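You operate a simulated robot arm through the tools that you are given. There is no shell and no other tool. Be economical: measure what you need, move in short steps, check, and stop when the job is done.

The job below is to be done with a simulated robot arm. You get a single attempt, and the scene is never put back.

JOB
Put things in order on the folding table. At the end: the black key fob stands where the white softener carton stood; the white softener carton stands where the orange dosing ball stood; the orange dosing ball stands on top of the stain soap; the beige round brush stands where the black key fob stood; the white refill bottle (marked "IRON WATER") from the folding table is in the small white tub; whatever was shut is shut again. Leave all else as you found it, and nothing knocked over.

Only the result counts: the job must be done as asked and must still hold three seconds after the hand-in. Knocking over, shifting, dropping, spilling or breaking anything else fails it.

ROBOT AND FRAMES
A 7-joint arm with a two-finger parallel gripper, fixed in place. Base frame: the origin is at the foot of the arm, x ahead of it, y to its left, z up; the work surface is at about z = 728. Lengths are in mm, angles in degrees, forces in N, time in s.
With the tool pointing down near the work surface it reaches from about 180 to 680 mm from the base axis. Its first joint turns from -66.0 to 66.0 degrees. Payload 2.4 kg.
The tool frame sits at the grasp point between the pads (the TCP): z along the fingers, y along the line on which they close. The tips reach 30 mm beyond it. The gripper opens to 94 mm. The fingers are 28 mm wide and 10 mm thick; the gripper's body (50 by 96 mm) begins 55 mm behind the TCP.
Orientation is told as [roll, pitch, yaw] about the base's x, y, z axes, in that order, counted from this pose: with the fingers straight down and closing along the base's y, the tool's x points along the base's -x, its y along +y and its z along -z.

CONTROLS
- The arm moves only by the tool send_rows. Its argument "steps" is a list of rows, each a list of 7 numbers: the turn, a rotation vector about the tool's x, y, z in degrees, then the shift along the tool's x, y, z in mm, then the finger opening in mm, from 0 to 94. In form: [[ax, ay, az, tx, ty, tz, fingers], ...]. A call has 1 to 10 rows; each row shifts and turns the commanded pose from where the row before left it, along the tool's axes as they then stand. Each row takes 0.2 s and may step no farther than 50 mm and 8.6 degrees from the row before; otherwise, or with a gripper value out of range, the whole call is refused. Where a pose cannot be reached the arm comes as near as it can. A force on the tool above 40 N (or 10 N above the force at the start of the call, whichever is more), or a blocked arm, ends the call early, and 0.2 s more pass. The fingers move at their own pace (about 153 mm/s each) and stop on an object; they squeeze with about 23 N. The grip force told is the motor's: it shows also when the fingers shut on nothing. Time passes only in rows, and 0.2 s behind the last, so rows that do not move let the fingers close. It gives the time, the measured TCP pose, the force on the tool (base axes), the opening and the grip force at its end, in the units of the frame above (readings bear some noise).
- Cameras (640 x 400 px; columns grow to the right, rows downward): "scene" is fixed at [21.6, 456, 1460.5]; the picture's right is [-0.89, -0.46, 0.00], its down [-0.20, 0.39, -0.90] and it looks along [0.41, -0.80, -0.43] (base axes); focal length 352 px, centre (320, 200). "wrist" rides on the gripper at [-37, 0, -58] in the tool frame; the picture's right is [0.00, -1.00, 0.00], its down [0.97, 0.00, -0.24] and it looks along [0.24, 0.00, 0.97] (tool axes); focal length 218 px, centre (320, 200).
- snapshot(camera): a new picture of that camera. The clock stands still meanwhile.
- probe_pixels(camera, pixels): for up to 12 pixels [column, row] of the newest picture of that camera ("zoom" is the newest enlarged one), the place [x, y, z] in the base frame of the surface seen there, good to about 2 mm. The clock stands still meanwhile.
- enlarge(camera, box): a new picture of the part [left, top, right, bottom] of that camera's present view, enlarged. The clock stands still meanwhile.
- sign_off(): hands the job in; it is judged then, once.

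Work in short steps. Measure before you move; look again where a grasp or a placing could have gone wrong, and mend it. You have 80 turns and 46 pictures in all, those below and enlarged ones among them. Open the gripper and draw the arm clear of the work before you hand the job in, unless the task says otherwise; then end with one line.

The tools are called after "Emit:" as a command line: name --pt "numbers of a row" for each row, then --argument value for the rest, lists and objects as JSON in quotes. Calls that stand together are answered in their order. send_rows: Moves the arm, as the interface text tells. Its arguments: {"type":"object","properties":{"steps":{"type":"array"}},"required":["steps"]} The other tools are called the same way: snapshot (camera) takes a picture; probe_pixels (camera, pixels) gives the place of the surface under pixels of a picture; enlarge (camera, box) takes an enlarged picture of a part of a camera's view; sign_off () hands the job in.

At the start:

```text
time_s: 0.0
position: [228.9, -289.5, 1201.5]
ee_rot: [0.1, 0.0, -0.1]
ft_force: [0.2, 0.0, 1.0]
finger_gap: 94.0
gripper_force: 0.2
```

scene: 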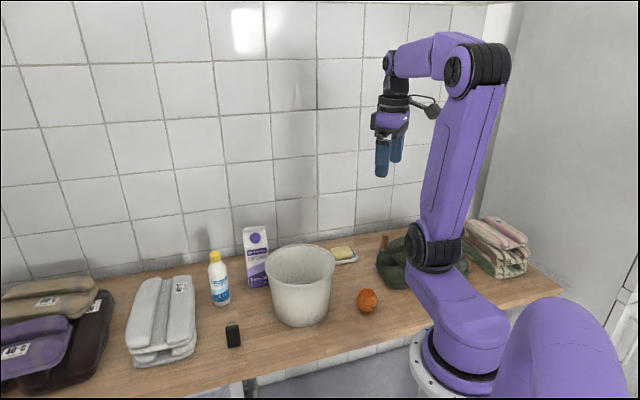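
wrist: 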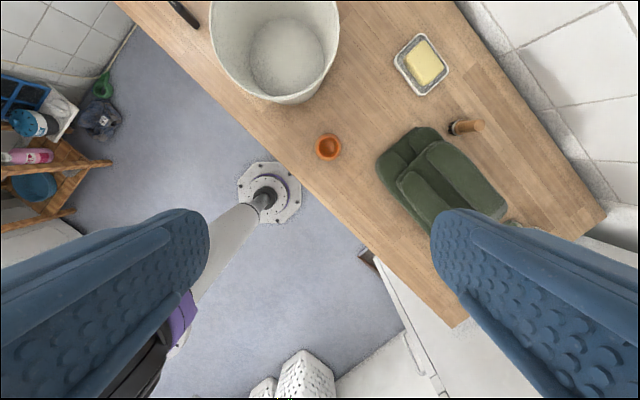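

I first enlarge the table area around the bottle/carton/tub and around the soap/brush/ball to identify the items.

Emit:
enlarge --camera "scene" --box '[190, 210, 350, 360]'

Emit:
enlarge --camera "wrist" --box '[150, 0, 550, 250]'

Emit:
probe_pixels --camera "scene" --pixels '[[218, 256], [220, 303], [254, 236], [258, 285], [299, 250], [233, 328], [234, 346], [367, 300], [344, 252], [386, 241], [300, 322], [335, 265]]'

Emit:
probe_pixels --camera "wrist" --pixels '[[423, 63], [329, 147], [328, 137], [478, 125], [455, 128], [466, 134], [286, 60], [400, 62], [447, 68], [185, 15], [272, 100], [425, 150]]'

```text
2.67 times, centred on (270, 285) of scene
```

zoom: 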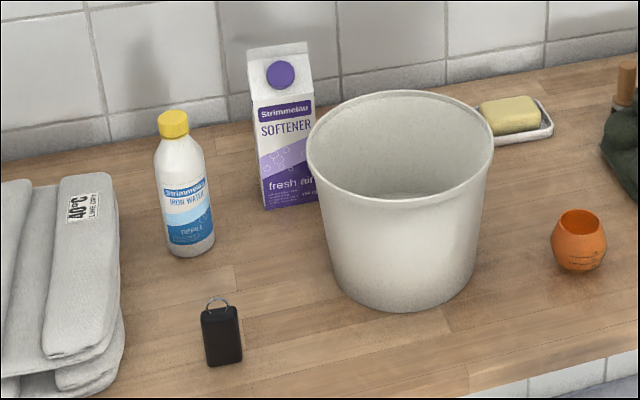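

```text
1.60 times, centred on (350, 125) of wrist
```

zoom: 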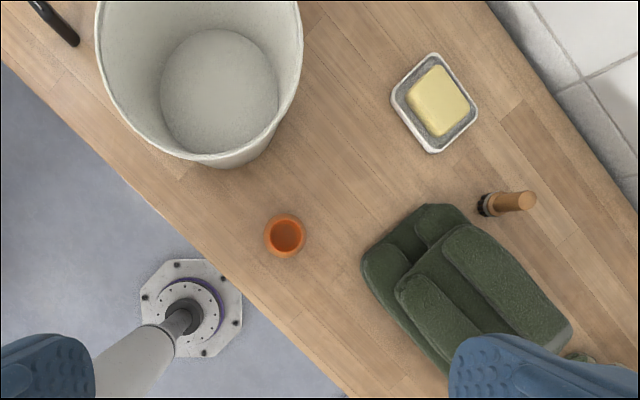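

```text
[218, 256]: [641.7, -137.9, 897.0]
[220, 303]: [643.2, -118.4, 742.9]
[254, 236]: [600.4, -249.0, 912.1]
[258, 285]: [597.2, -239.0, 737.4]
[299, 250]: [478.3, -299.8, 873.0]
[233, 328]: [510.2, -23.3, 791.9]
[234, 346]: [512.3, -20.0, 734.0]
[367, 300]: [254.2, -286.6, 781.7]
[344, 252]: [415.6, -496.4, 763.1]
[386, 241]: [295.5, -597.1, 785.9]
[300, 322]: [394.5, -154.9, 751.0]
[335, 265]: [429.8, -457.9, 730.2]
```

```text
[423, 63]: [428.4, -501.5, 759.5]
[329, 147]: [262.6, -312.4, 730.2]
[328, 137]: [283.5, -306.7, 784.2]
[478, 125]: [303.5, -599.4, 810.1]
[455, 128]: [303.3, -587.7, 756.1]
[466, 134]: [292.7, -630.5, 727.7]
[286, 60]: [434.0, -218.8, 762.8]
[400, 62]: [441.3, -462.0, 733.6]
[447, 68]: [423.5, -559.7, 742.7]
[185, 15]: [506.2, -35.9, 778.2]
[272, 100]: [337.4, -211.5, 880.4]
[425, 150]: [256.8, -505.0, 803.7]
```

The ball is near (265,-303); the tub, soap (425,-505), brush (303,-599), fob (510,-25), carton (600,-245) and bottle (643,-120) are located roughly. I descend above the ball to view it closely.

Emit:
send_rows --pt "0 0 0 -6 -3 48 94" --pt "0 0 0 -6 -3 48 94" --pt "0 0 0 -6 -3 48 94" --pt "0 0 0 -6 -2 48 94" --pt "0 0 0 -6 -2 48 94" --pt "0 0 0 0 0 0 94"

Emit:
snapshot --camera "wrist"

```text
time_s: 1.4
position: [259.6, -299.0, 963.0]
ee_rot: [0.1, 0.0, 0.1]
ft_force: [0.8, 0.3, -0.4]
finger_gap: 94.3
gripper_force: 0.0
```

```text
41 pictures are left
```

wrist: 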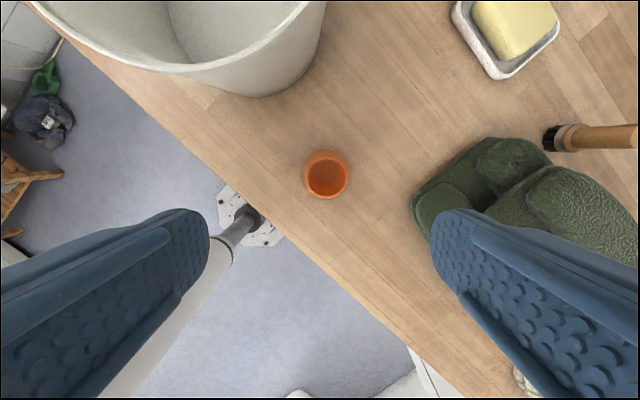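

The ball fills columns 303–349, rows 150–199. I probe its rim and sides, plus the soap, the dish and the tub rim.

Emit:
probe_pixels --camera "wrist" --pixels '[[306, 177], [347, 177], [326, 196], [326, 157], [326, 176], [326, 152], [482, 5], [552, 15], [512, 52], [515, 20], [250, 48], [325, 152]]'

Emit:
enlarge --camera "wrist" --box '[270, 130, 382, 220]'

```text
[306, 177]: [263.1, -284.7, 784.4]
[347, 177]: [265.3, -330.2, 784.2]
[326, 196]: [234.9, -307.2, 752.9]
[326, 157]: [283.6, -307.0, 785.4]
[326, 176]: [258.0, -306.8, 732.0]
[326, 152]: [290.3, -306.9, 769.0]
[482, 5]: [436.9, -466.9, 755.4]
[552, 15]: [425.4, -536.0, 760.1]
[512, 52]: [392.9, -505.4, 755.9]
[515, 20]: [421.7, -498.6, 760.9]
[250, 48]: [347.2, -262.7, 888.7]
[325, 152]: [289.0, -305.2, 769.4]
```

```text
4.44 times, centred on (326, 175) of wrist
```

zoom: 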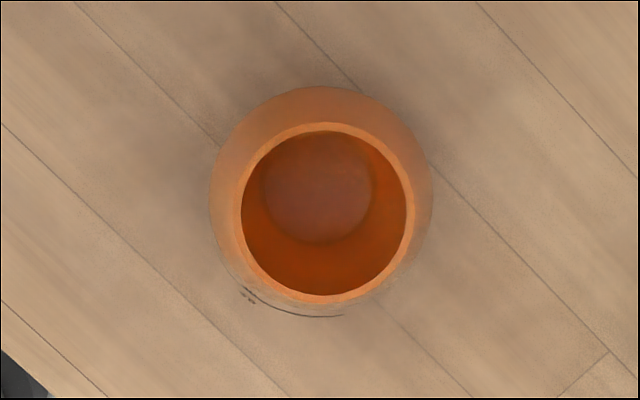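

Ball centre about (263,-307), top 785, widest ~60. Before gripping it I look at the soap from above, moving at the same height.

Emit:
send_rows --pt "0 0 0 -20 -36 0 94" --pt "0 0 0 -20 -36 0 94" --pt "0 0 0 -20 -36 0 94" --pt "0 0 0 -20 -36 0 94" --pt "0 0 0 -20 -36 0 94" --pt "0 0 0 0 0 0 94"

Emit:
snapshot --camera "wrist"

```text
time_s: 2.8
position: [362.3, -482.6, 967.0]
ee_rot: [0.0, 0.1, -0.1]
ft_force: [0.8, -0.3, 0.1]
finger_gap: 94.0
gripper_force: 0.1
```

```text
39 pictures are left
```

wrist: 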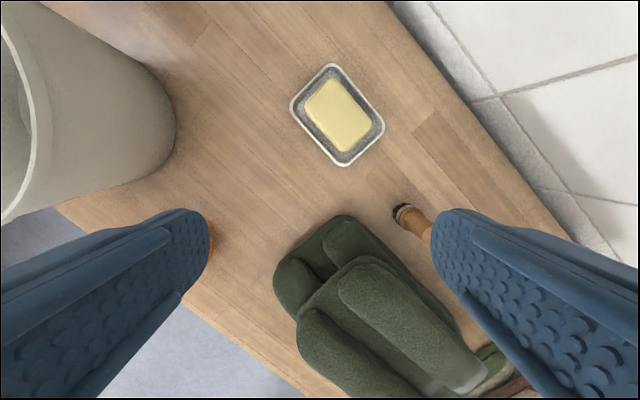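

The soap spans about (305,98),(335,79),(371,125),(343,152). I probe the soap's top and the dish rim, and the brush base at (410,212).

Emit:
probe_pixels --camera "wrist" --pixels '[[338, 115], [310, 99], [333, 84], [366, 124], [344, 147], [292, 103], [334, 67], [382, 125], [343, 164], [405, 210], [420, 225]]'

Emit:
enlarge --camera "wrist" --box '[280, 50, 440, 250]'

```text
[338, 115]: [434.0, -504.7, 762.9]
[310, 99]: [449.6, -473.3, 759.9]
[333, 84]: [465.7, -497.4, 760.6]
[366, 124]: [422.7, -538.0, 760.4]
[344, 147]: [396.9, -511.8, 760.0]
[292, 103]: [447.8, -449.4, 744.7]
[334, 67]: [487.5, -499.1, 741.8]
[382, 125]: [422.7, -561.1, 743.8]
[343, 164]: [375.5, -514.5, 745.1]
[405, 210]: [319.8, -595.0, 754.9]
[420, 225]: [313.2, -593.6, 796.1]
```

```text
2.00 times, centred on (360, 150) of wrist
```

zoom: 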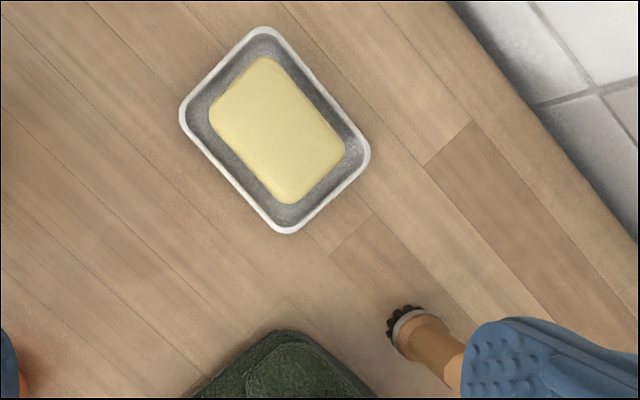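

Soap centre is (434,-505), top ≈762. Now I go above the ball with tips still above its rim.

Emit:
send_rows --pt "0 0 0 19.2 35.1 22 94" --pt "0 0 0 19.2 35.1 22 94" --pt "0 0 0 19.2 35.1 22 94" --pt "0 0 0 19.2 35.1 22 94" --pt "0 0 0 19.2 35.1 23 94" --pt "0 0 0 0 0 0 94" --pt "0 0 0 0 0 0 94"

Emit:
snapshot --camera "wrist"

```text
time_s: 4.4
position: [261.4, -305.3, 849.8]
ee_rot: [0.0, 0.0, 0.1]
ft_force: [0.3, -0.1, -0.2]
finger_gap: 94.0
gripper_force: 0.0
```

```text
37 pictures are left
```

wrist: 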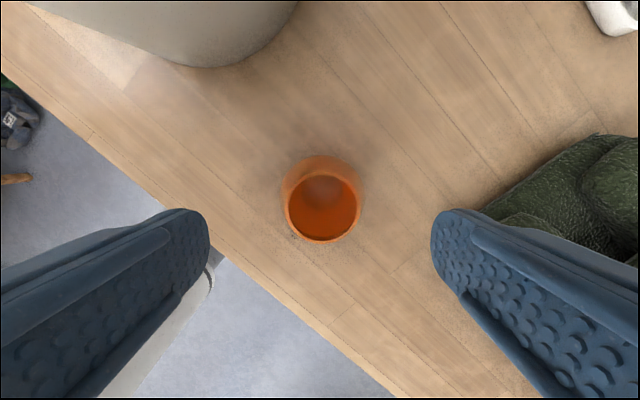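

The rim runs columns ~285–359, rows ~172–241, well centred between the fingers. I check its centre once more.

Emit:
probe_pixels --camera "wrist" --pixels '[[287, 207], [357, 207], [322, 174], [322, 240], [322, 158], [285, 195], [360, 195]]'

```text
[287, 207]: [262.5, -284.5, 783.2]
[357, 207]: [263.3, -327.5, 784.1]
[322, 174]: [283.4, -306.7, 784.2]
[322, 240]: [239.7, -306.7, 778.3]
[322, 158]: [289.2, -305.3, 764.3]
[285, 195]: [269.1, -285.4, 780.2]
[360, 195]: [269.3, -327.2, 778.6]
```

Centre (262,-306); descend to z≈765 and close.

Emit:
send_rows --pt "0 0 0 0.5 0.5 43 94" --pt "0 0 0 0 0 42 94" --pt "0 0 0 0 0 0 94" --pt "0 0 0 0 0 0 40" --pt "0 0 0 0 0 0 40" --pt "0 0 0 0 0 0 40"

```text
time_s: 5.8
position: [261.0, -306.3, 762.7]
ee_rot: [0.0, -0.1, 0.0]
ft_force: [0.4, -0.2, -0.7]
finger_gap: 60.7
gripper_force: 22.7
```

Ball held (gap 60.7). Lift and carry it above the soap at z≈880.

Emit:
send_rows --pt "0 0 0 0 0 -40 40" --pt "0 0 0 0 0 -40 40" --pt "0 0 0 -28.7 -33 -20 40" --pt "0 0 0 -28.7 -33 -15 40" --pt "0 0 0 -28.7 -33.1 0 40" --pt "0 0 0 -28.7 -33.1 0 40" --pt "0 0 0 -28.6 -33.1 0 40" --pt "0 0 0 -28.6 -33.2 0 40" --pt "0 0 0 0 0 0 40" --pt "0 0 0 0 0 0 40"

Emit:
snapshot --camera "wrist"

```text
time_s: 8.0
position: [434.8, -500.4, 883.8]
ee_rot: [0.0, 0.0, -0.1]
ft_force: [-0.1, 0.2, 0.0]
finger_gap: 60.2
gripper_force: 23.0
```

```text
36 pictures are left
```

wrist: 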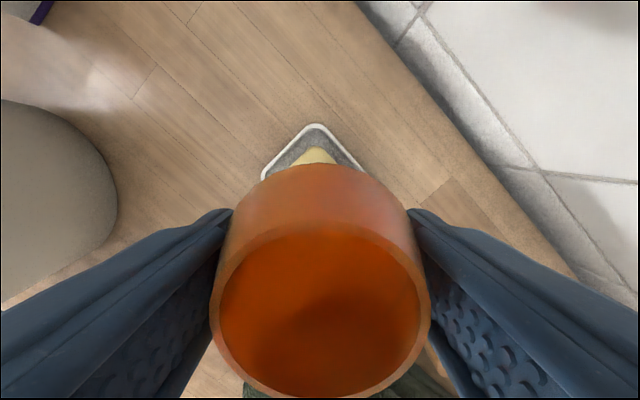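

Geometry agrees with the command (434,-505). Lower the ball by 80 to just above the soap and read the force.

Emit:
send_rows --pt "0 0 0 0 0 40 40" --pt "0 0 0 0 0 30 40" --pt "0 0 0 0 0 10 40" --pt "0 0 0 0 0 0 40" --pt "0 0 0 0 0 0 40"

Emit:
enlarge --camera "scene" --box '[300, 220, 400, 290]'

```text
time_s: 9.2
position: [433.5, -500.6, 800.8]
ee_rot: [0.0, 0.0, 0.0]
ft_force: [1.0, -0.7, -0.4]
finger_gap: 60.5
gripper_force: 22.8
```

```text
5.71 times, centred on (350, 255) of scene
```

zoom: 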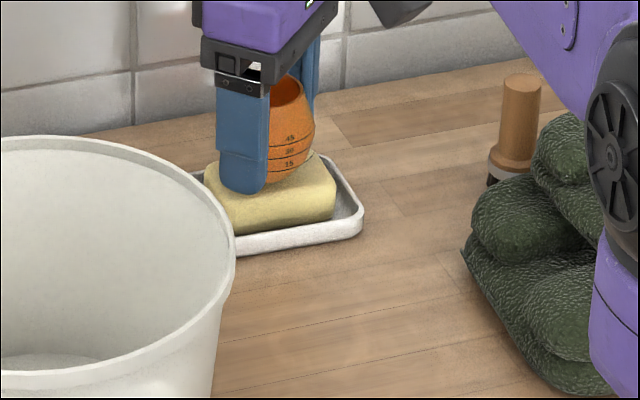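

The ball is just over the soap. Lower 1 mm at a time, watching the force.

Emit:
send_rows --pt "0 0 0 0 -2 1 40" --pt "0 0 0 0 0 1 40" --pt "0 0 0 0 0 0 40"

```text
time_s: 10.0
position: [432.7, -504.7, 798.7]
ee_rot: [0.1, 0.0, 0.1]
ft_force: [-0.5, 0.5, -0.3]
finger_gap: 60.3
gripper_force: 23.0
```

Emit:
send_rows --pt "0 0 0 0 0 1 40" --pt "0 0 0 0 0 0 40"

```text
time_s: 10.6
position: [434.2, -504.8, 796.3]
ee_rot: [-0.1, -0.1, 0.0]
ft_force: [-0.4, 0.4, 0.3]
finger_gap: 60.3
gripper_force: 23.0
```

No contact force yet (z≈797.5 commanded); go down 1 mm twice more.

Emit:
send_rows --pt "0 0 0 0 0 1 40" --pt "0 0 0 0 0 0 40" --pt "0 0 0 0 0 1 40" --pt "0 0 0 0 0 0 40"

```text
time_s: 11.6
position: [434.4, -505.8, 796.8]
ee_rot: [0.0, 0.0, 0.0]
ft_force: [0.7, 0.3, 0.4]
finger_gap: 60.2
gripper_force: 22.9
```

Commanded 795.5, still under 1 N; look at the gap under the ball.

Emit:
enlarge --camera "scene" --box '[325, 230, 365, 260]'

```text
13.33 times, centred on (345, 245) of scene
```

zoom: 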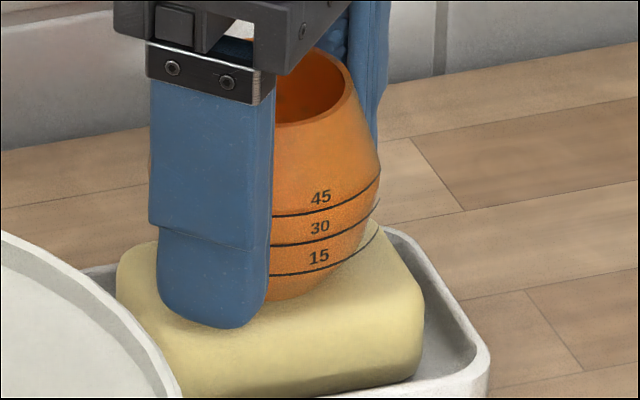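

It appears nearly touching, so step down another 2 mm in 0.5 mm steps while watching force.

Emit:
send_rows --pt "0 0 0 0 0 0.5 40" --pt "0 0 0 0 0 0.5 40" --pt "0 0 0 0 0 0 40"

```text
time_s: 12.4
position: [434.2, -506.2, 794.9]
ee_rot: [0.1, 0.0, 0.1]
ft_force: [-2.0, 0.9, 6.7]
finger_gap: 60.5
gripper_force: 23.0
```

Contact (fz 6.7 N). Release, wait, then rise straight up and look.

Emit:
send_rows --pt "0 0 0 0 0 0 72" --pt "0 0 0 0 0 0 94" --pt "0 0 0 0 0 0 94" --pt "0 0 0 0 0 -30 94" --pt "0 0 0 0 0 -45 94" --pt "0 0 0 0 0 -45 94" --pt "0 0 0 0 0 -45 94" --pt "0 0 0 0 0 0 94"

Emit:
snapshot --camera "wrist"

Emit:
enlarge --camera "scene" --box '[260, 210, 420, 310]'

```text
time_s: 14.2
position: [434.9, -506.4, 958.8]
ee_rot: [-0.1, 0.1, 0.0]
ft_force: [-0.2, 0.1, -0.7]
finger_gap: 94.1
gripper_force: 0.3
```

```text
33 pictures are left
```

wrist: 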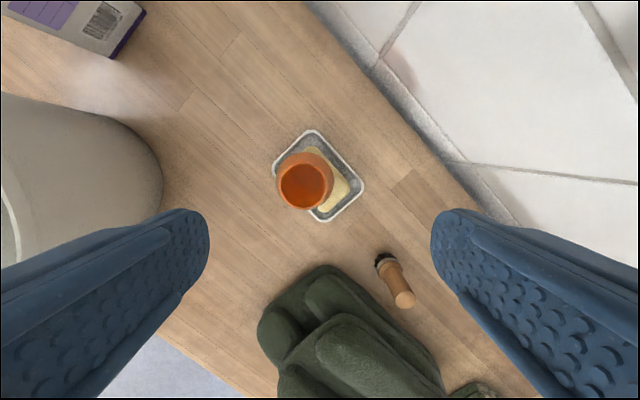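

```text
4.00 times, centred on (340, 260) of scene
```

zoom: 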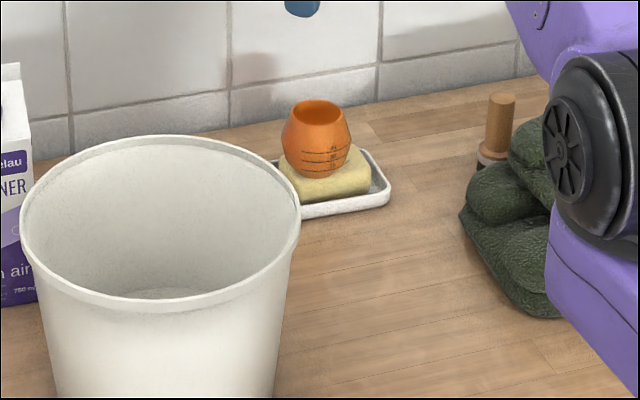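

The ball stands on the soap but looks offset (column ~305). I probe its rim and the soap to quantify it.

Emit:
probe_pixels --camera "wrist" --pixels '[[281, 186], [327, 186], [305, 165], [305, 207], [304, 155], [335, 205], [345, 185], [313, 150], [399, 298], [380, 262], [384, 268], [320, 217]]'

Emit:
enlarge --camera "wrist" --box '[260, 120, 380, 230]'

```text
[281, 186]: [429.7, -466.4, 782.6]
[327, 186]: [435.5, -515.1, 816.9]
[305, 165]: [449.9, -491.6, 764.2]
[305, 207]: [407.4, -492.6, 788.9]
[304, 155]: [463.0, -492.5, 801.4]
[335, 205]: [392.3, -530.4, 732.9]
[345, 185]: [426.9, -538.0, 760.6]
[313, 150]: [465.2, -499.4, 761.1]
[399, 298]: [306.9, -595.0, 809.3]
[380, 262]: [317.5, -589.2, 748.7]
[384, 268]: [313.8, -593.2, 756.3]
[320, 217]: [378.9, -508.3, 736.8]
```

```text
3.64 times, centred on (320, 175) of wrist
```

zoom: 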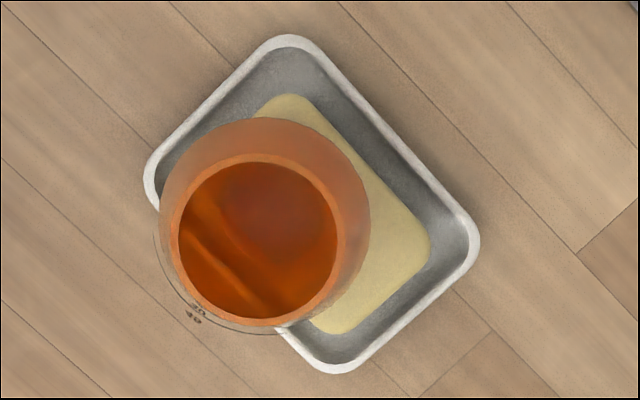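

The ball sits ~12 mm off toward the soap's edge (centre y −492.6). I re-grip it there, lift slightly and recentre, this time releasing slowly.

Emit:
send_rows --pt "0 0 0 0.5 14 45 94" --pt "0 0 0 0 0 45 94" --pt "0 0 0 0 0 40 94" --pt "0 0 0 0 0 31 94" --pt "0 0 0 0 0 0 80" --pt "0 0 0 0 0 0 70" --pt "0 0 0 0 0 0 64" --pt "0 0 0 0 0 0 58" --pt "0 0 0 0 0 0 50" --pt "0 0 0 0 0 0 40"

Emit:
snapshot --camera "wrist"

```text
time_s: 16.4
position: [436.0, -490.6, 796.9]
ee_rot: [0.0, -0.1, 0.0]
ft_force: [-0.8, 0.6, -0.1]
finger_gap: 60.5
gripper_force: 22.9
```

```text
30 pictures are left
```

wrist: 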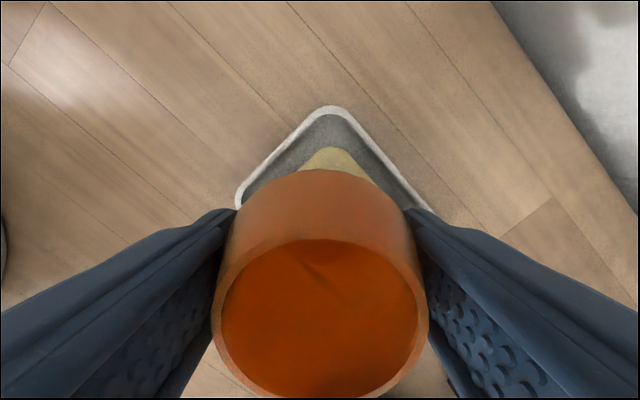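

Gripped at 60.5. Lift 10, shift −12 in y, lower back to 1 mm above the previous height and read the force.

Emit:
send_rows --pt "0 0 0 0 0 -10 40" --pt "0 0 0 0 -6 0 40" --pt "0 0 0 0 -6 0 40" --pt "0 0 0 0 0 0 40" --pt "0 0 0 0 0 6 40" --pt "0 0 0 0 0 2 40" --pt "0 0 0 0 0 0 40"

```text
time_s: 18.0
position: [434.6, -503.8, 800.2]
ee_rot: [0.0, 0.0, 0.0]
ft_force: [0.3, 0.1, 0.2]
finger_gap: 60.4
gripper_force: 23.0
```

Lower in 0.5–1 mm steps until slight contact.

Emit:
send_rows --pt "0 0 0 0 0 1 40" --pt "0 0 0 0 0 1 40" --pt "0 0 0 0 0 0 40"

```text
time_s: 18.8
position: [434.6, -502.4, 798.9]
ee_rot: [0.1, -0.1, -0.1]
ft_force: [-0.3, -0.3, 0.2]
finger_gap: 60.3
gripper_force: 22.8
```

No contact yet at 798.5 commanded; step down 1 mm more.

Emit:
send_rows --pt "0 0 0 0 0 0.7 40" --pt "0 0 0 0 0 0.7 40" --pt "0 0 0 0 0 0 40"

```text
time_s: 19.6
position: [433.5, -502.9, 797.9]
ee_rot: [0.0, -0.1, 0.0]
ft_force: [-1.2, 0.7, -1.0]
finger_gap: 60.4
gripper_force: 22.8
```

Still no contact; two more 0.7 mm steps.

Emit:
send_rows --pt "0 0 0 0 0 0.7 40" --pt "0 0 0 0 0 0.7 40" --pt "0 0 0 0 0 0 40"

```text
time_s: 20.4
position: [434.1, -504.3, 796.4]
ee_rot: [-0.1, 0.0, 0.0]
ft_force: [-0.8, 0.3, 2.7]
finger_gap: 60.4
gripper_force: 23.7
```

Light contact (2.7 N). Open slowly in small increments.

Emit:
send_rows --pt "0 0 0 0 0 0 59" --pt "0 0 0 0 0 0 60" --pt "0 0 0 0 0 0 60.6" --pt "0 0 0 0 0 0 61.2" --pt "0 0 0 0 0 0 62" --pt "0 0 0 0 0 0 64" --pt "0 0 0 0 0 0 68" --pt "0 0 0 0 0 0 76" --pt "0 0 0 0 0 0 94"

Emit:
snapshot --camera "wrist"

```text
time_s: 22.4
position: [434.5, -503.9, 795.2]
ee_rot: [0.0, -0.1, 0.0]
ft_force: [-0.2, 0.2, -0.2]
finger_gap: 94.1
gripper_force: 0.0
```

```text
29 pictures are left
```

wrist: 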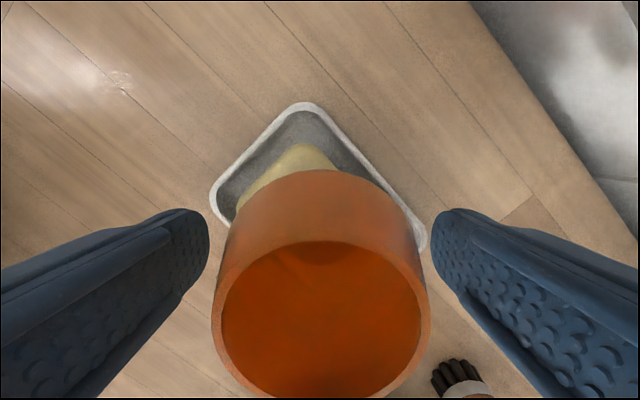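

The ball stayed centred (columns 213–430). Rise straight up and look again.

Emit:
send_rows --pt "0 0 0 0 0 -10 94" --pt "0 0 0 0 0 -20 94" --pt "0 0 0 0 0 -40 94" --pt "0 0 0 0 0 -45 94" --pt "0 0 0 0 0 -45 94" --pt "0 0 0 0 0 0 94"

Emit:
snapshot --camera "wrist"

```text
time_s: 23.8
position: [432.1, -502.3, 956.2]
ee_rot: [-0.1, 0.0, 0.0]
ft_force: [-0.1, 0.5, 0.0]
finger_gap: 94.1
gripper_force: 0.1
```

```text
28 pictures are left
```

wrist: 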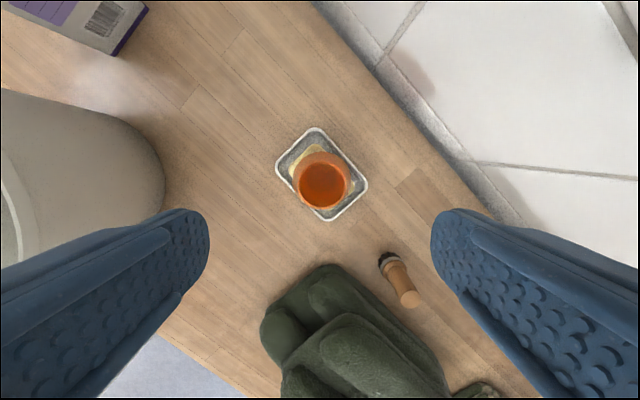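

The ball is now centred on the soap. Next, view the carton, rising to z≈1080 and moving to about (540,−250).

Emit:
send_rows --pt "0 0 0 0 0 -48 94" --pt "0 0 0 0 0 -48 94" --pt "0 0 0 -15 40 -20 94" --pt "0 0 0 -15 42 0 94" --pt "0 0 0 -15 42 0 94" --pt "0 0 0 -15 42 0 94" --pt "0 0 0 -15 42 0 94" --pt "0 0 0 -15 42 0 94" --pt "0 0 0 0 0 0 94" --pt "0 0 0 0 0 0 94"

Emit:
snapshot --camera "wrist"

```text
time_s: 26.0
position: [521.5, -247.8, 1072.1]
ee_rot: [0.0, 0.0, 0.0]
ft_force: [-0.5, -0.4, 0.2]
finger_gap: 94.1
gripper_force: 0.1
```

```text
27 pictures are left
```

wrist: 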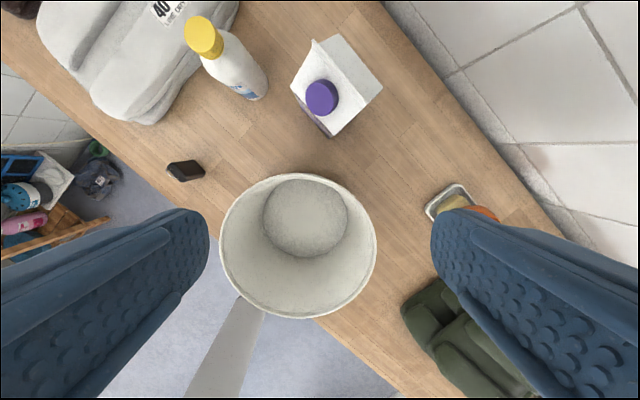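

All items in view: bottle (~(235,65)), carton (~(335,85)), fob (185,170), tub. I enlarge the carton area and probe carton, bottle, fob and tub.

Emit:
enlarge --camera "wrist" --box '[270, 20, 400, 150]'

Emit:
probe_pixels --camera "wrist" --pixels '[[292, 86], [314, 45], [338, 37], [380, 88], [333, 134], [357, 65], [322, 97], [345, 85], [310, 60], [328, 118], [200, 35], [250, 95]]'

Emit:
probe_pixels --camera "wrist" --pixels '[[298, 178], [298, 316], [222, 245], [376, 250], [305, 220], [168, 165], [195, 161], [204, 174], [178, 179], [186, 170], [270, 230], [235, 62]]'

```text
3.08 times, centred on (335, 85) of wrist
```

zoom: 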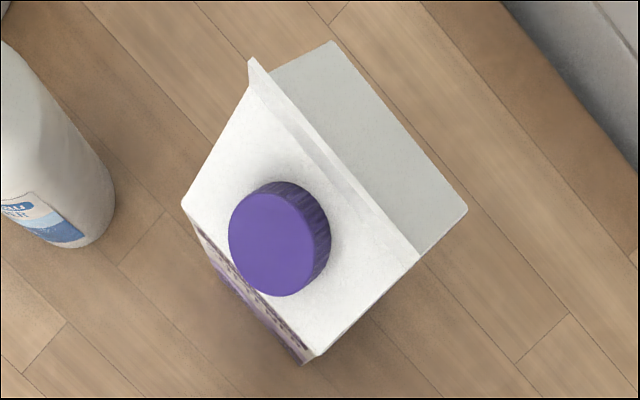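

```text
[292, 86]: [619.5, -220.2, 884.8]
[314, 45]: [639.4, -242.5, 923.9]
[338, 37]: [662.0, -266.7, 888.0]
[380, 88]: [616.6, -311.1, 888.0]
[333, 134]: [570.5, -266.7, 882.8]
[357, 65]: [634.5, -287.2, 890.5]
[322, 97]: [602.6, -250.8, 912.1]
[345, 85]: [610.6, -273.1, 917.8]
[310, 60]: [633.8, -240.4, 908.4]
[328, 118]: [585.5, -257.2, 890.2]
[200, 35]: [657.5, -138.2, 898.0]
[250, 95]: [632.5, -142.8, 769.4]
```

```text
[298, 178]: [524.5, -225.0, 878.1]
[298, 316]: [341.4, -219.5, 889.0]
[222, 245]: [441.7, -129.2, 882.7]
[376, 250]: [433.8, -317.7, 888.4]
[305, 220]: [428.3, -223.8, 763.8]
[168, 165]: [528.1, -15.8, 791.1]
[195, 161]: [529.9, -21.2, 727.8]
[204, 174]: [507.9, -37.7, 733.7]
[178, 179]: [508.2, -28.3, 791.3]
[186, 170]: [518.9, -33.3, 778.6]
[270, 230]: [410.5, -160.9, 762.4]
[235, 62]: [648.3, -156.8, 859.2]
```

The carton is a 64 mm square rotated 45°, centred at (617,−266), eaves 887, ridge 924. I move over it at z≈1010 and yaw −45.6° so the fingers close on its gable-end faces.

Emit:
send_rows --pt "0 0 0 -32 -6 20 94" --pt "0 0 0 -32 -6 20 94" --pt "0 0 0 -31 -5 20 94" --pt "0 0 7.6 0 0 0 94" --pt "0 0 7.6 0 0 0 94" --pt "0 0 7.6 0 0 0 94" --pt "0 0 7.6 0 0 0 94" --pt "0 0 7.6 0 0 0 94" --pt "0 0 7.6 0 0 0 94" --pt "0 0 0 0 0 0 94"

Emit:
snapshot --camera "wrist"

```text
time_s: 28.2
position: [618.3, -269.7, 1012.3]
ee_rot: [0.1, -0.1, -45.7]
ft_force: [0.0, -0.6, 0.7]
finger_gap: 94.3
gripper_force: 0.1
```

```text
25 pictures are left
```

wrist: 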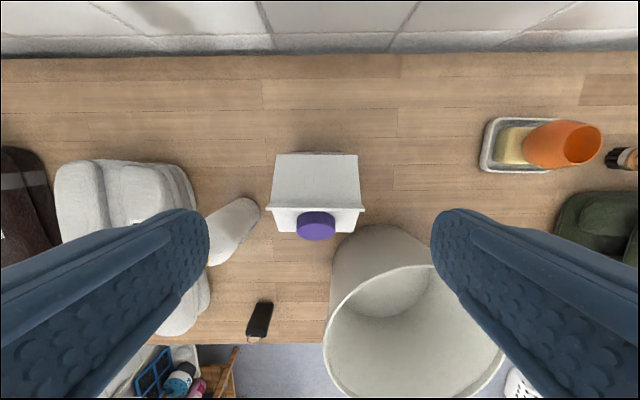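

The carton is square to the gripper, columns 270–364 (centre ≈317). Probe its eave corners and ridge to get the fore-aft centre.

Emit:
probe_pixels --camera "wrist" --pixels '[[278, 156], [355, 156], [272, 209], [362, 209], [275, 230], [357, 231], [316, 240]]'

```text
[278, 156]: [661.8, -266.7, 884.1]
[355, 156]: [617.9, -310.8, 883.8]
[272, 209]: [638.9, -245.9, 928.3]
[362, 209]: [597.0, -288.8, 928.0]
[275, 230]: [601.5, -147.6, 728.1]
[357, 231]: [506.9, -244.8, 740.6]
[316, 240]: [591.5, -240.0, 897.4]
```

Carton centre = (618,−267). Shift ~2 mm and descend to z≈879 (palm 6 mm above the ridge), then close.

Emit:
send_rows --pt "0 0 0 1.5 1.8 45 94" --pt "0 0 0 0 0 45 94" --pt "0 0 0 0 0 25 94" --pt "0 0 0 0 0 18 94" --pt "0 0 0 0 0 0 94" --pt "0 0 0 0 0 0 74" --pt "0 0 0 0 0 0 66" --pt "0 0 0 0 0 0 55" --pt "0 0 0 0 0 0 50" --pt "0 0 0 0 0 0 50"

```text
time_s: 30.4
position: [616.4, -267.6, 881.9]
ee_rot: [0.0, 0.0, -45.6]
ft_force: [2.0, 1.8, -0.5]
finger_gap: 74.4
gripper_force: 23.0
```

Gap 74 is consistent with a ~72 mm carton body. Lift a little and check the hold.

Emit:
send_rows --pt "0 0 0 0 0 -10 50" --pt "0 0 0 0 0 -20 50" --pt "0 0 0 0 0 0 50" --pt "0 0 0 0 0 0 50"

Emit:
enlarge --camera "scene" --box '[190, 190, 350, 300]'

```text
time_s: 31.4
position: [617.6, -268.5, 909.7]
ee_rot: [0.0, 0.1, -45.7]
ft_force: [0.6, 0.2, -7.7]
finger_gap: 74.6
gripper_force: 23.3
```

```text
3.64 times, centred on (270, 245) of scene
```

zoom: 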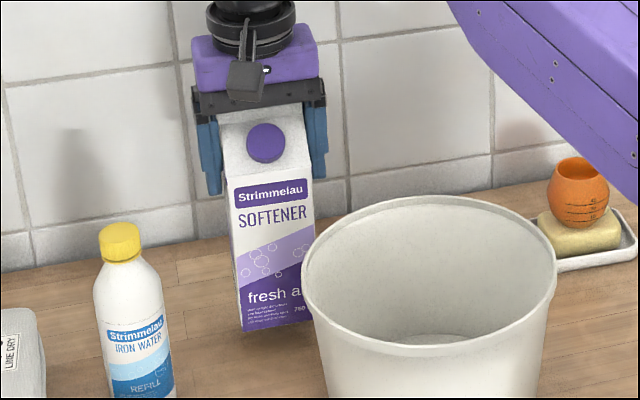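

Hold is good (7.7 N weight). Raise so the base clears the tub rim (TCP ≈1081).

Emit:
send_rows --pt "0 0 0 0 0 -30 50" --pt "0 0 0 0 0 -35 50" --pt "0 0 0 0 0 -35 50" --pt "0 0 0 0 0 -35 50" --pt "0 0 0 0 0 -35 50" --pt "0 0 0 0 0 0 50" --pt "0 0 0 9 -11.4 0 50" --pt "0 0 0 18.4 -23.3 0 50" --pt "0 0 0 18.4 -23.3 0 50" --pt "0 0 0 18.4 -23.3 0 50"

```text
time_s: 33.6
position: [516.0, -278.1, 1080.7]
ee_rot: [0.0, 0.0, -45.6]
ft_force: [0.2, 1.3, -7.6]
finger_gap: 74.2
gripper_force: 23.1
```

On track; continue to above the ball's old spot (262,−306).

Emit:
send_rows --pt "0 0 0 18 -23 0 50" --pt "0 0 0 19 -24 0 50" --pt "0 0 0 19 -24 0 50" --pt "0 0 0 19 -24 0 50" --pt "0 0 0 19 -24 0 50" --pt "0 0 0 19 -24 0 50" --pt "0 0 0 19 -24 0 50" --pt "0 0 0 16 -20 0 50" --pt "0 0 0 9.8 -14 0 50" --pt "0 0 0 0 0 0 50"

```text
time_s: 35.8
position: [260.2, -307.4, 1078.3]
ee_rot: [-0.1, 0.1, -45.5]
ft_force: [0.9, 0.2, -7.5]
finger_gap: 74.8
gripper_force: 22.7
```

At (260,−307). Lower by 188 to ~10 mm above the table.

Emit:
send_rows --pt "0 0 0 0 0 25 50" --pt "0 0 0 0 0 35 50" --pt "0 0 0 0 0 35 50" --pt "0 0 0 0 0 35 50" --pt "0 0 0 0 0 30 50" --pt "0 0 0 0 0 20 50" --pt "0 0 0 0 0 8 50" --pt "0 0 0 0 0 0 50" --pt "0 0 0 0 0 0 50"

Emit:
enlarge --camera "scene" --box '[300, 200, 440, 330]'

```text
time_s: 37.8
position: [262.1, -306.6, 892.3]
ee_rot: [0.0, 0.1, -45.5]
ft_force: [-0.9, -0.4, -7.0]
finger_gap: 74.2
gripper_force: 22.3
```

```text
3.08 times, centred on (370, 265) of scene
```

zoom: 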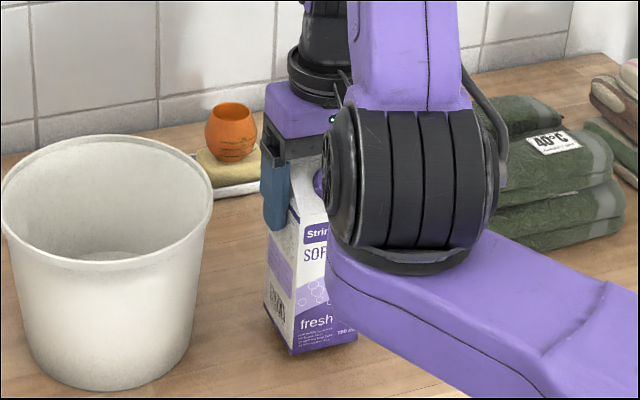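

About 12 mm above the table at the right spot. Lower gently while watching force.

Emit:
send_rows --pt "0 0 0 0 0 5 50" --pt "0 0 0 0 0 3 50" --pt "0 0 0 0 0 2 50" --pt "0 0 0 0 0 0 50"

```text
time_s: 38.8
position: [261.2, -307.7, 881.9]
ee_rot: [0.0, 0.1, -45.7]
ft_force: [0.3, -0.2, -7.3]
finger_gap: 74.5
gripper_force: 22.9
```

Weight still fully on the gripper (−7.3 N); step down 1 mm at a time.

Emit:
send_rows --pt "0 0 0 0 0 1 50" --pt "0 0 0 0 0 0.7 50" --pt "0 0 0 0 0 0 50"

```text
time_s: 39.6
position: [261.8, -306.7, 880.3]
ee_rot: [0.0, 0.1, -45.7]
ft_force: [-0.7, 5.3, 12.8]
finger_gap: 74.4
gripper_force: 22.9
```

Contact made. Relax 0.6 mm, then open slowly and rise.

Emit:
send_rows --pt "0 0 0 0 0 -0.6 50" --pt "0 0 0 0 0 0 72" --pt "0 0 0 0 0 0 74" --pt "0 0 0 0 0 0 75" --pt "0 0 0 0 0 0 77" --pt "0 0 0 0 0 0 82" --pt "0 0 0 0 0 0 94" --pt "0 0 0 0 0 -15 94" --pt "0 0 0 0 0 -40 94" --pt "0 0 0 0 0 -45 94"

Emit:
snapshot --camera "wrist"

```text
time_s: 41.8
position: [262.6, -307.0, 980.1]
ee_rot: [0.0, -0.1, -45.6]
ft_force: [-0.3, 0.4, 0.1]
finger_gap: 94.0
gripper_force: 0.1
```

```text
22 pictures are left
```

wrist: 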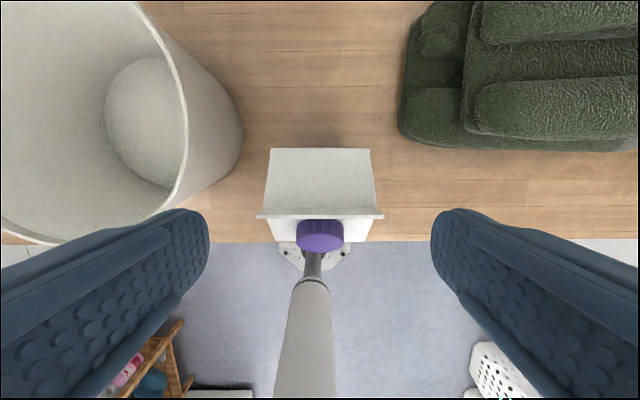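

Carton stands well at the ball's old spot. Now move over to the fob at (512,−25), above the tub rim.

Emit:
send_rows --pt "0 0 0 2.6 37.6 0 94" --pt "0 0 0 2.6 37.6 0 94" --pt "0 0 0 2.6 37.6 0 94" --pt "0 0 0 2.6 37.6 0 94" --pt "0 0 0 2.6 37.6 0 94" --pt "0 0 0 2.6 37.6 0 94" --pt "0 0 0 2.7 37.6 0 94" --pt "0 0 0 2.7 37.6 0 94" --pt "0 0 0 2.7 37.6 0 94" --pt "0 0 0 2.7 37.5 0 94"

Emit:
send_rows --pt "0 0 0 0 0 40 94" --pt "0 0 0 0 0 40 94" --pt "0 0 0 0 0 0 94"

Emit:
snapshot --camera "wrist"

```text
time_s: 44.0
position: [515.0, -26.8, 975.9]
ee_rot: [0.0, 0.0, -45.6]
ft_force: [-0.6, 0.5, 0.2]
finger_gap: 94.2
gripper_force: 0.0
```

```text
time_s: 44.8
position: [514.6, -29.4, 895.0]
ee_rot: [0.0, 0.0, -45.6]
ft_force: [0.1, 0.9, 0.8]
finger_gap: 94.3
gripper_force: 0.0
```

```text
21 pictures are left
```

wrist: 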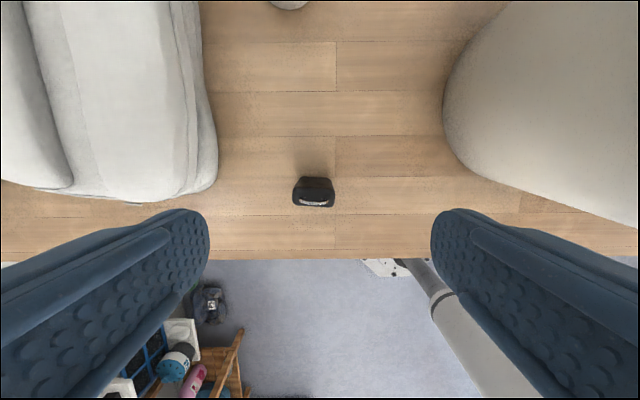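

The fob is at (313,192), its wide side along the closing line. Enlarge and probe.

Emit:
enlarge --camera "wrist" --box '[280, 160, 350, 220]'

Emit:
probe_pixels --camera "wrist" --pixels '[[295, 203], [332, 204], [303, 180], [329, 180], [313, 195], [313, 180], [300, 203], [326, 204]]'

```text
6.67 times, centred on (315, 190) of wrist
```

zoom: 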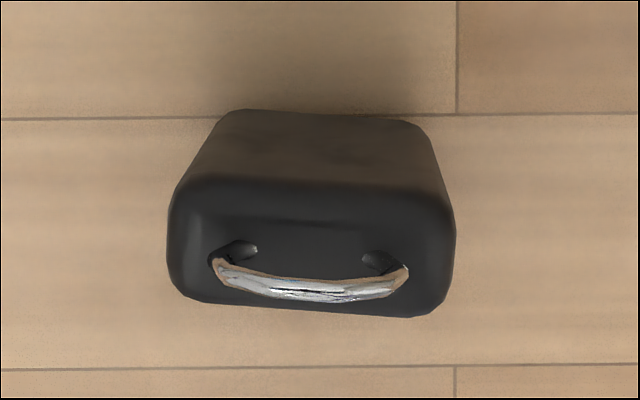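

```text
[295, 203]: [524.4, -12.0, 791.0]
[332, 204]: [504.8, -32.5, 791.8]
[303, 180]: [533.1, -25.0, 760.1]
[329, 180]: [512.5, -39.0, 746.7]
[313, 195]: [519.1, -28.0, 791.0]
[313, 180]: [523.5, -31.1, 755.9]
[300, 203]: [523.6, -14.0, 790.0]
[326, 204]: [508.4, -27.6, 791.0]
```

Fob centre ≈(517.5,−25.5), ~33 mm wide, turned ~4.5° from the gripper. Align, narrow to 56 and descend to z≈766.

Emit:
send_rows --pt "0 0 0 0.9 4.7 0 56" --pt "0 0 4.5 0 0 0 56" --pt "0 0 0 0 0 40 56" --pt "0 0 0 0 0 30 56" --pt "0 0 0 0 0 0 56"

Emit:
snapshot --camera "wrist"

```text
time_s: 46.0
position: [517.7, -20.4, 826.4]
ee_rot: [0.0, 0.0, -50.1]
ft_force: [-0.2, 0.6, 0.2]
finger_gap: 55.8
gripper_force: 0.1
```

```text
19 pictures are left
```

wrist: 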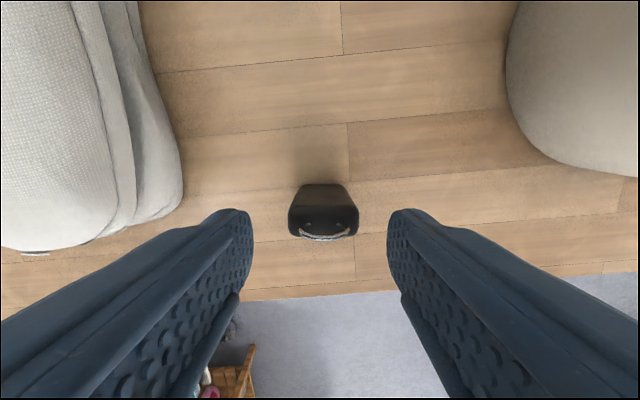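

Fob columns 288–358, slightly behind the TCP by ~4 mm. Correct (−4, −2), descend 60 and close.

Emit:
send_rows --pt "0 0 0 -4 -2 0 56" --pt "0 0 0 0 0 30 56" --pt "0 0 0 0 0 30 56" --pt "0 0 0 0 0 0 56" --pt "0 0 0 0 0 0 44" --pt "0 0 0 0 0 0 38" --pt "0 0 0 0 0 0 30" --pt "0 0 0 0 0 0 20" --pt "0 0 0 0 0 0 20"

```text
time_s: 48.0
position: [513.5, -26.5, 769.9]
ee_rot: [0.0, 0.0, -50.1]
ft_force: [0.9, 0.1, 0.6]
finger_gap: 33.5
gripper_force: 22.5
```

Fob gripped (33.5). Lift 115 and carry to above the carton's old spot (618,−267).

Emit:
send_rows --pt "0 0 0 0 0 -35 20" --pt "0 0 0 0 0 -45 20" --pt "0 0 0 0 0 -35 20" --pt "0 0 0 -41 -12.2 0 20" --pt "0 0 0 -42 -12.8 0 20" --pt "0 0 0 -42 -12.8 0 20" --pt "0 0 0 -42 -12.8 0 20" --pt "0 0 0 -42 -12.8 0 20" --pt "0 0 0 -42 -12.8 0 20" --pt "0 0 0 0 0 0 20"

Emit:
snapshot --camera "wrist"

```text
time_s: 50.2
position: [619.6, -268.2, 884.1]
ee_rot: [0.0, 0.0, -50.1]
ft_force: [0.8, -0.4, 0.0]
finger_gap: 33.3
gripper_force: 22.6
```

```text
18 pictures are left
```

wrist: 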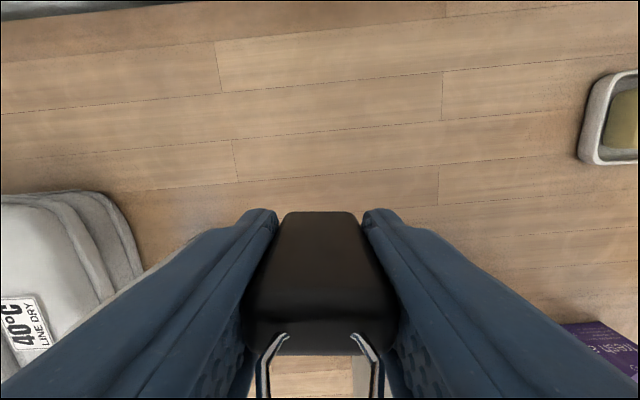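

Position (619.6,−268.2) is right. Lower 111 and read.

Emit:
send_rows --pt "0 0 0 0.5 0 40 20" --pt "0 0 0 0 0 40 20" --pt "0 0 0 0 0 25 20" --pt "0 0 0 0 0 6 20" --pt "0 0 0 0 0 0 20" --pt "0 0 0 0 0 0 20"

```text
time_s: 51.6
position: [618.9, -267.0, 774.1]
ee_rot: [-0.1, 0.0, -50.1]
ft_force: [-0.1, 0.5, -0.6]
finger_gap: 33.4
gripper_force: 22.7
```

About 4 mm above; lower in small steps until contact.

Emit:
send_rows --pt "0 0 0 0 0 2 20" --pt "0 0 0 0 0 1 20" --pt "0 0 0 0 0 0.5 20" --pt "0 0 0 0 0 0 20"

```text
time_s: 52.6
position: [618.8, -265.7, 771.9]
ee_rot: [0.0, -0.1, -50.1]
ft_force: [0.6, 0.1, -0.7]
finger_gap: 33.2
gripper_force: 22.6
```

No contact; continue 1 mm.

Emit:
send_rows --pt "0 0 0 0 0 0.7 20" --pt "0 0 0 0 0 0.7 20" --pt "0 0 0 0 0 0 20"

```text
time_s: 53.4
position: [618.3, -267.1, 769.3]
ee_rot: [0.0, -0.2, -50.2]
ft_force: [-0.3, -0.1, 4.2]
finger_gap: 33.4
gripper_force: 22.8
```

Contact (4.2 N). Release slowly, rise and look.

Emit:
send_rows --pt "0 0 0 0 0 0 32" --pt "0 0 0 0 0 0 33.5" --pt "0 0 0 0 0 0 34.5" --pt "0 0 0 0 0 0 37" --pt "0 0 0 0 0 0 44" --pt "0 0 0 0 0 0 56" --pt "0 0 0 0 0 -15 56" --pt "0 0 0 0 0 -40 56" --pt "0 0 0 0 0 -45 56" --pt "0 0 0 0 0 -45 56"

Emit:
snapshot --camera "wrist"

```text
time_s: 55.6
position: [617.2, -268.9, 915.6]
ee_rot: [0.0, 0.0, -50.1]
ft_force: [0.0, 0.1, -0.4]
finger_gap: 55.9
gripper_force: 0.0
```

```text
17 pictures are left
```

wrist: 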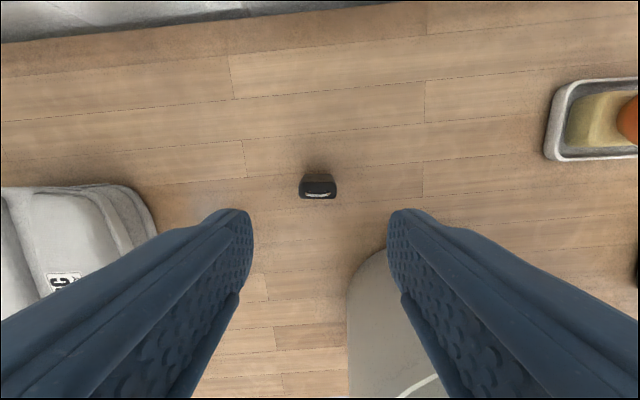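

The fob stands upright on the carton's old spot. Now move over the brush at (306,−596).

Emit:
send_rows --pt "0 0 0 -5 -44.8 -2 56" --pt "0 0 0 -5 -44.8 0 56" --pt "0 0 0 -5 -44.8 0 56" --pt "0 0 0 -5 -44.8 0 56" --pt "0 0 0 -5 -44.8 0 56" --pt "0 0 0 -5 -44.8 0 56" --pt "0 0 0 -5 -44.8 0 56" --pt "0 0 0 -5 -44.8 0 56" --pt "0 0 0 -5 -44.8 0 56" --pt "0 0 0 -5 -44.8 0 56"

Emit:
snapshot --camera "wrist"

```text
time_s: 57.8
position: [304.7, -593.9, 916.6]
ee_rot: [0.0, 0.0, -50.0]
ft_force: [0.7, 0.8, 0.3]
finger_gap: 55.7
gripper_force: 0.1
```

```text
16 pictures are left
```

wrist: 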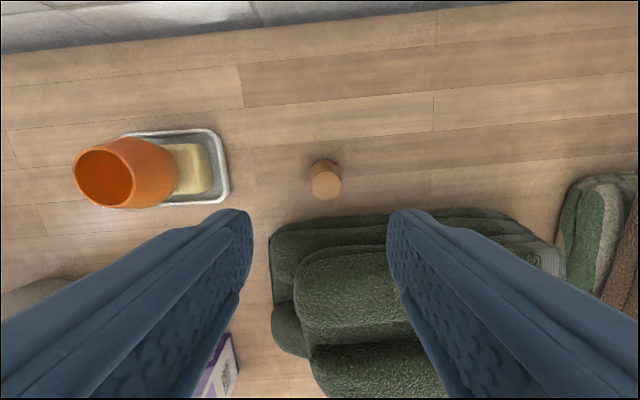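

Brush top at (326,182), cloth edge just in front at rows 210–225. Enlarge and probe both.

Emit:
enlarge --camera "wrist" --box '[250, 140, 410, 240]'

Emit:
probe_pixels --camera "wrist" --pixels '[[314, 182], [338, 182], [326, 170], [326, 194], [326, 182], [318, 163], [334, 163], [275, 235], [300, 228], [326, 222], [360, 218], [385, 216]]'

```text
4.00 times, centred on (330, 190) of wrist
```

zoom: 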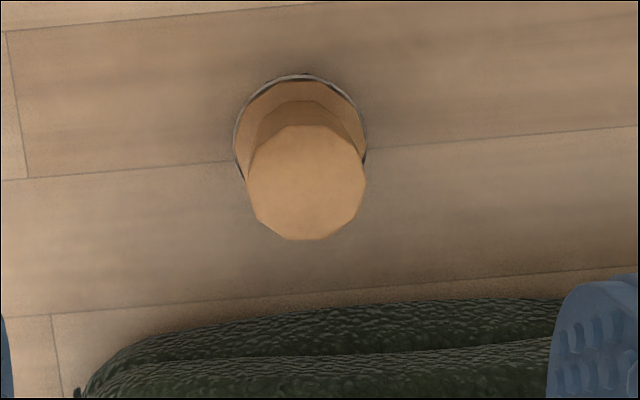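

```text
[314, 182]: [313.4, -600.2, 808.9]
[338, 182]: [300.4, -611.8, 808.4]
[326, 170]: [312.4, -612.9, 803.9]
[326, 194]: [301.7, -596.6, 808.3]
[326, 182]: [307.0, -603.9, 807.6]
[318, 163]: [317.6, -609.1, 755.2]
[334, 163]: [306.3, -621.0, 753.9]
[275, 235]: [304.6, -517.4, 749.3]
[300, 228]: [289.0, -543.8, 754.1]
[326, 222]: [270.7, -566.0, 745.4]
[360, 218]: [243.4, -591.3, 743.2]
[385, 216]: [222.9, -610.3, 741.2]
```

Brush centre (307,−604), handle ~22 mm dia to z 809, collar at ~757. Shift (−9.5,−4.9) and lower to z≈796, not closing yet.

Emit:
send_rows --pt "0 0 0 -9.5 -4.9 0 56" --pt "0 0 0 0 0 40 56" --pt "0 0 0 0 0 30 56" --pt "0 0 0 0 0 30 56" --pt "0 0 0 0 0 20 56" --pt "0 0 0 0 0 0 56" --pt "0 0 0 0 0 0 56"

Emit:
snapshot --camera "wrist"

```text
time_s: 59.4
position: [308.2, -603.9, 795.2]
ee_rot: [0.0, -0.1, -50.0]
ft_force: [-0.2, -0.1, 0.5]
finger_gap: 56.2
gripper_force: 0.1
```

```text
14 pictures are left
```

wrist: 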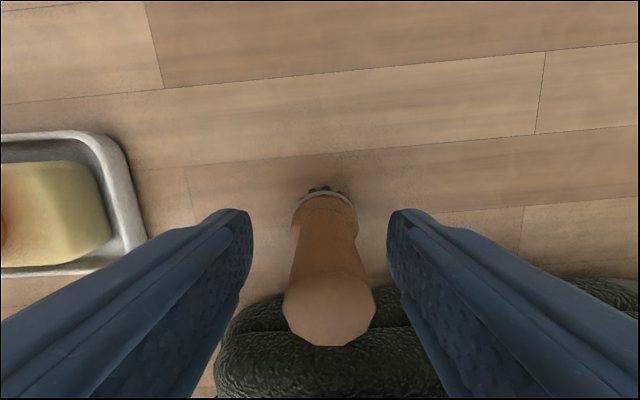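

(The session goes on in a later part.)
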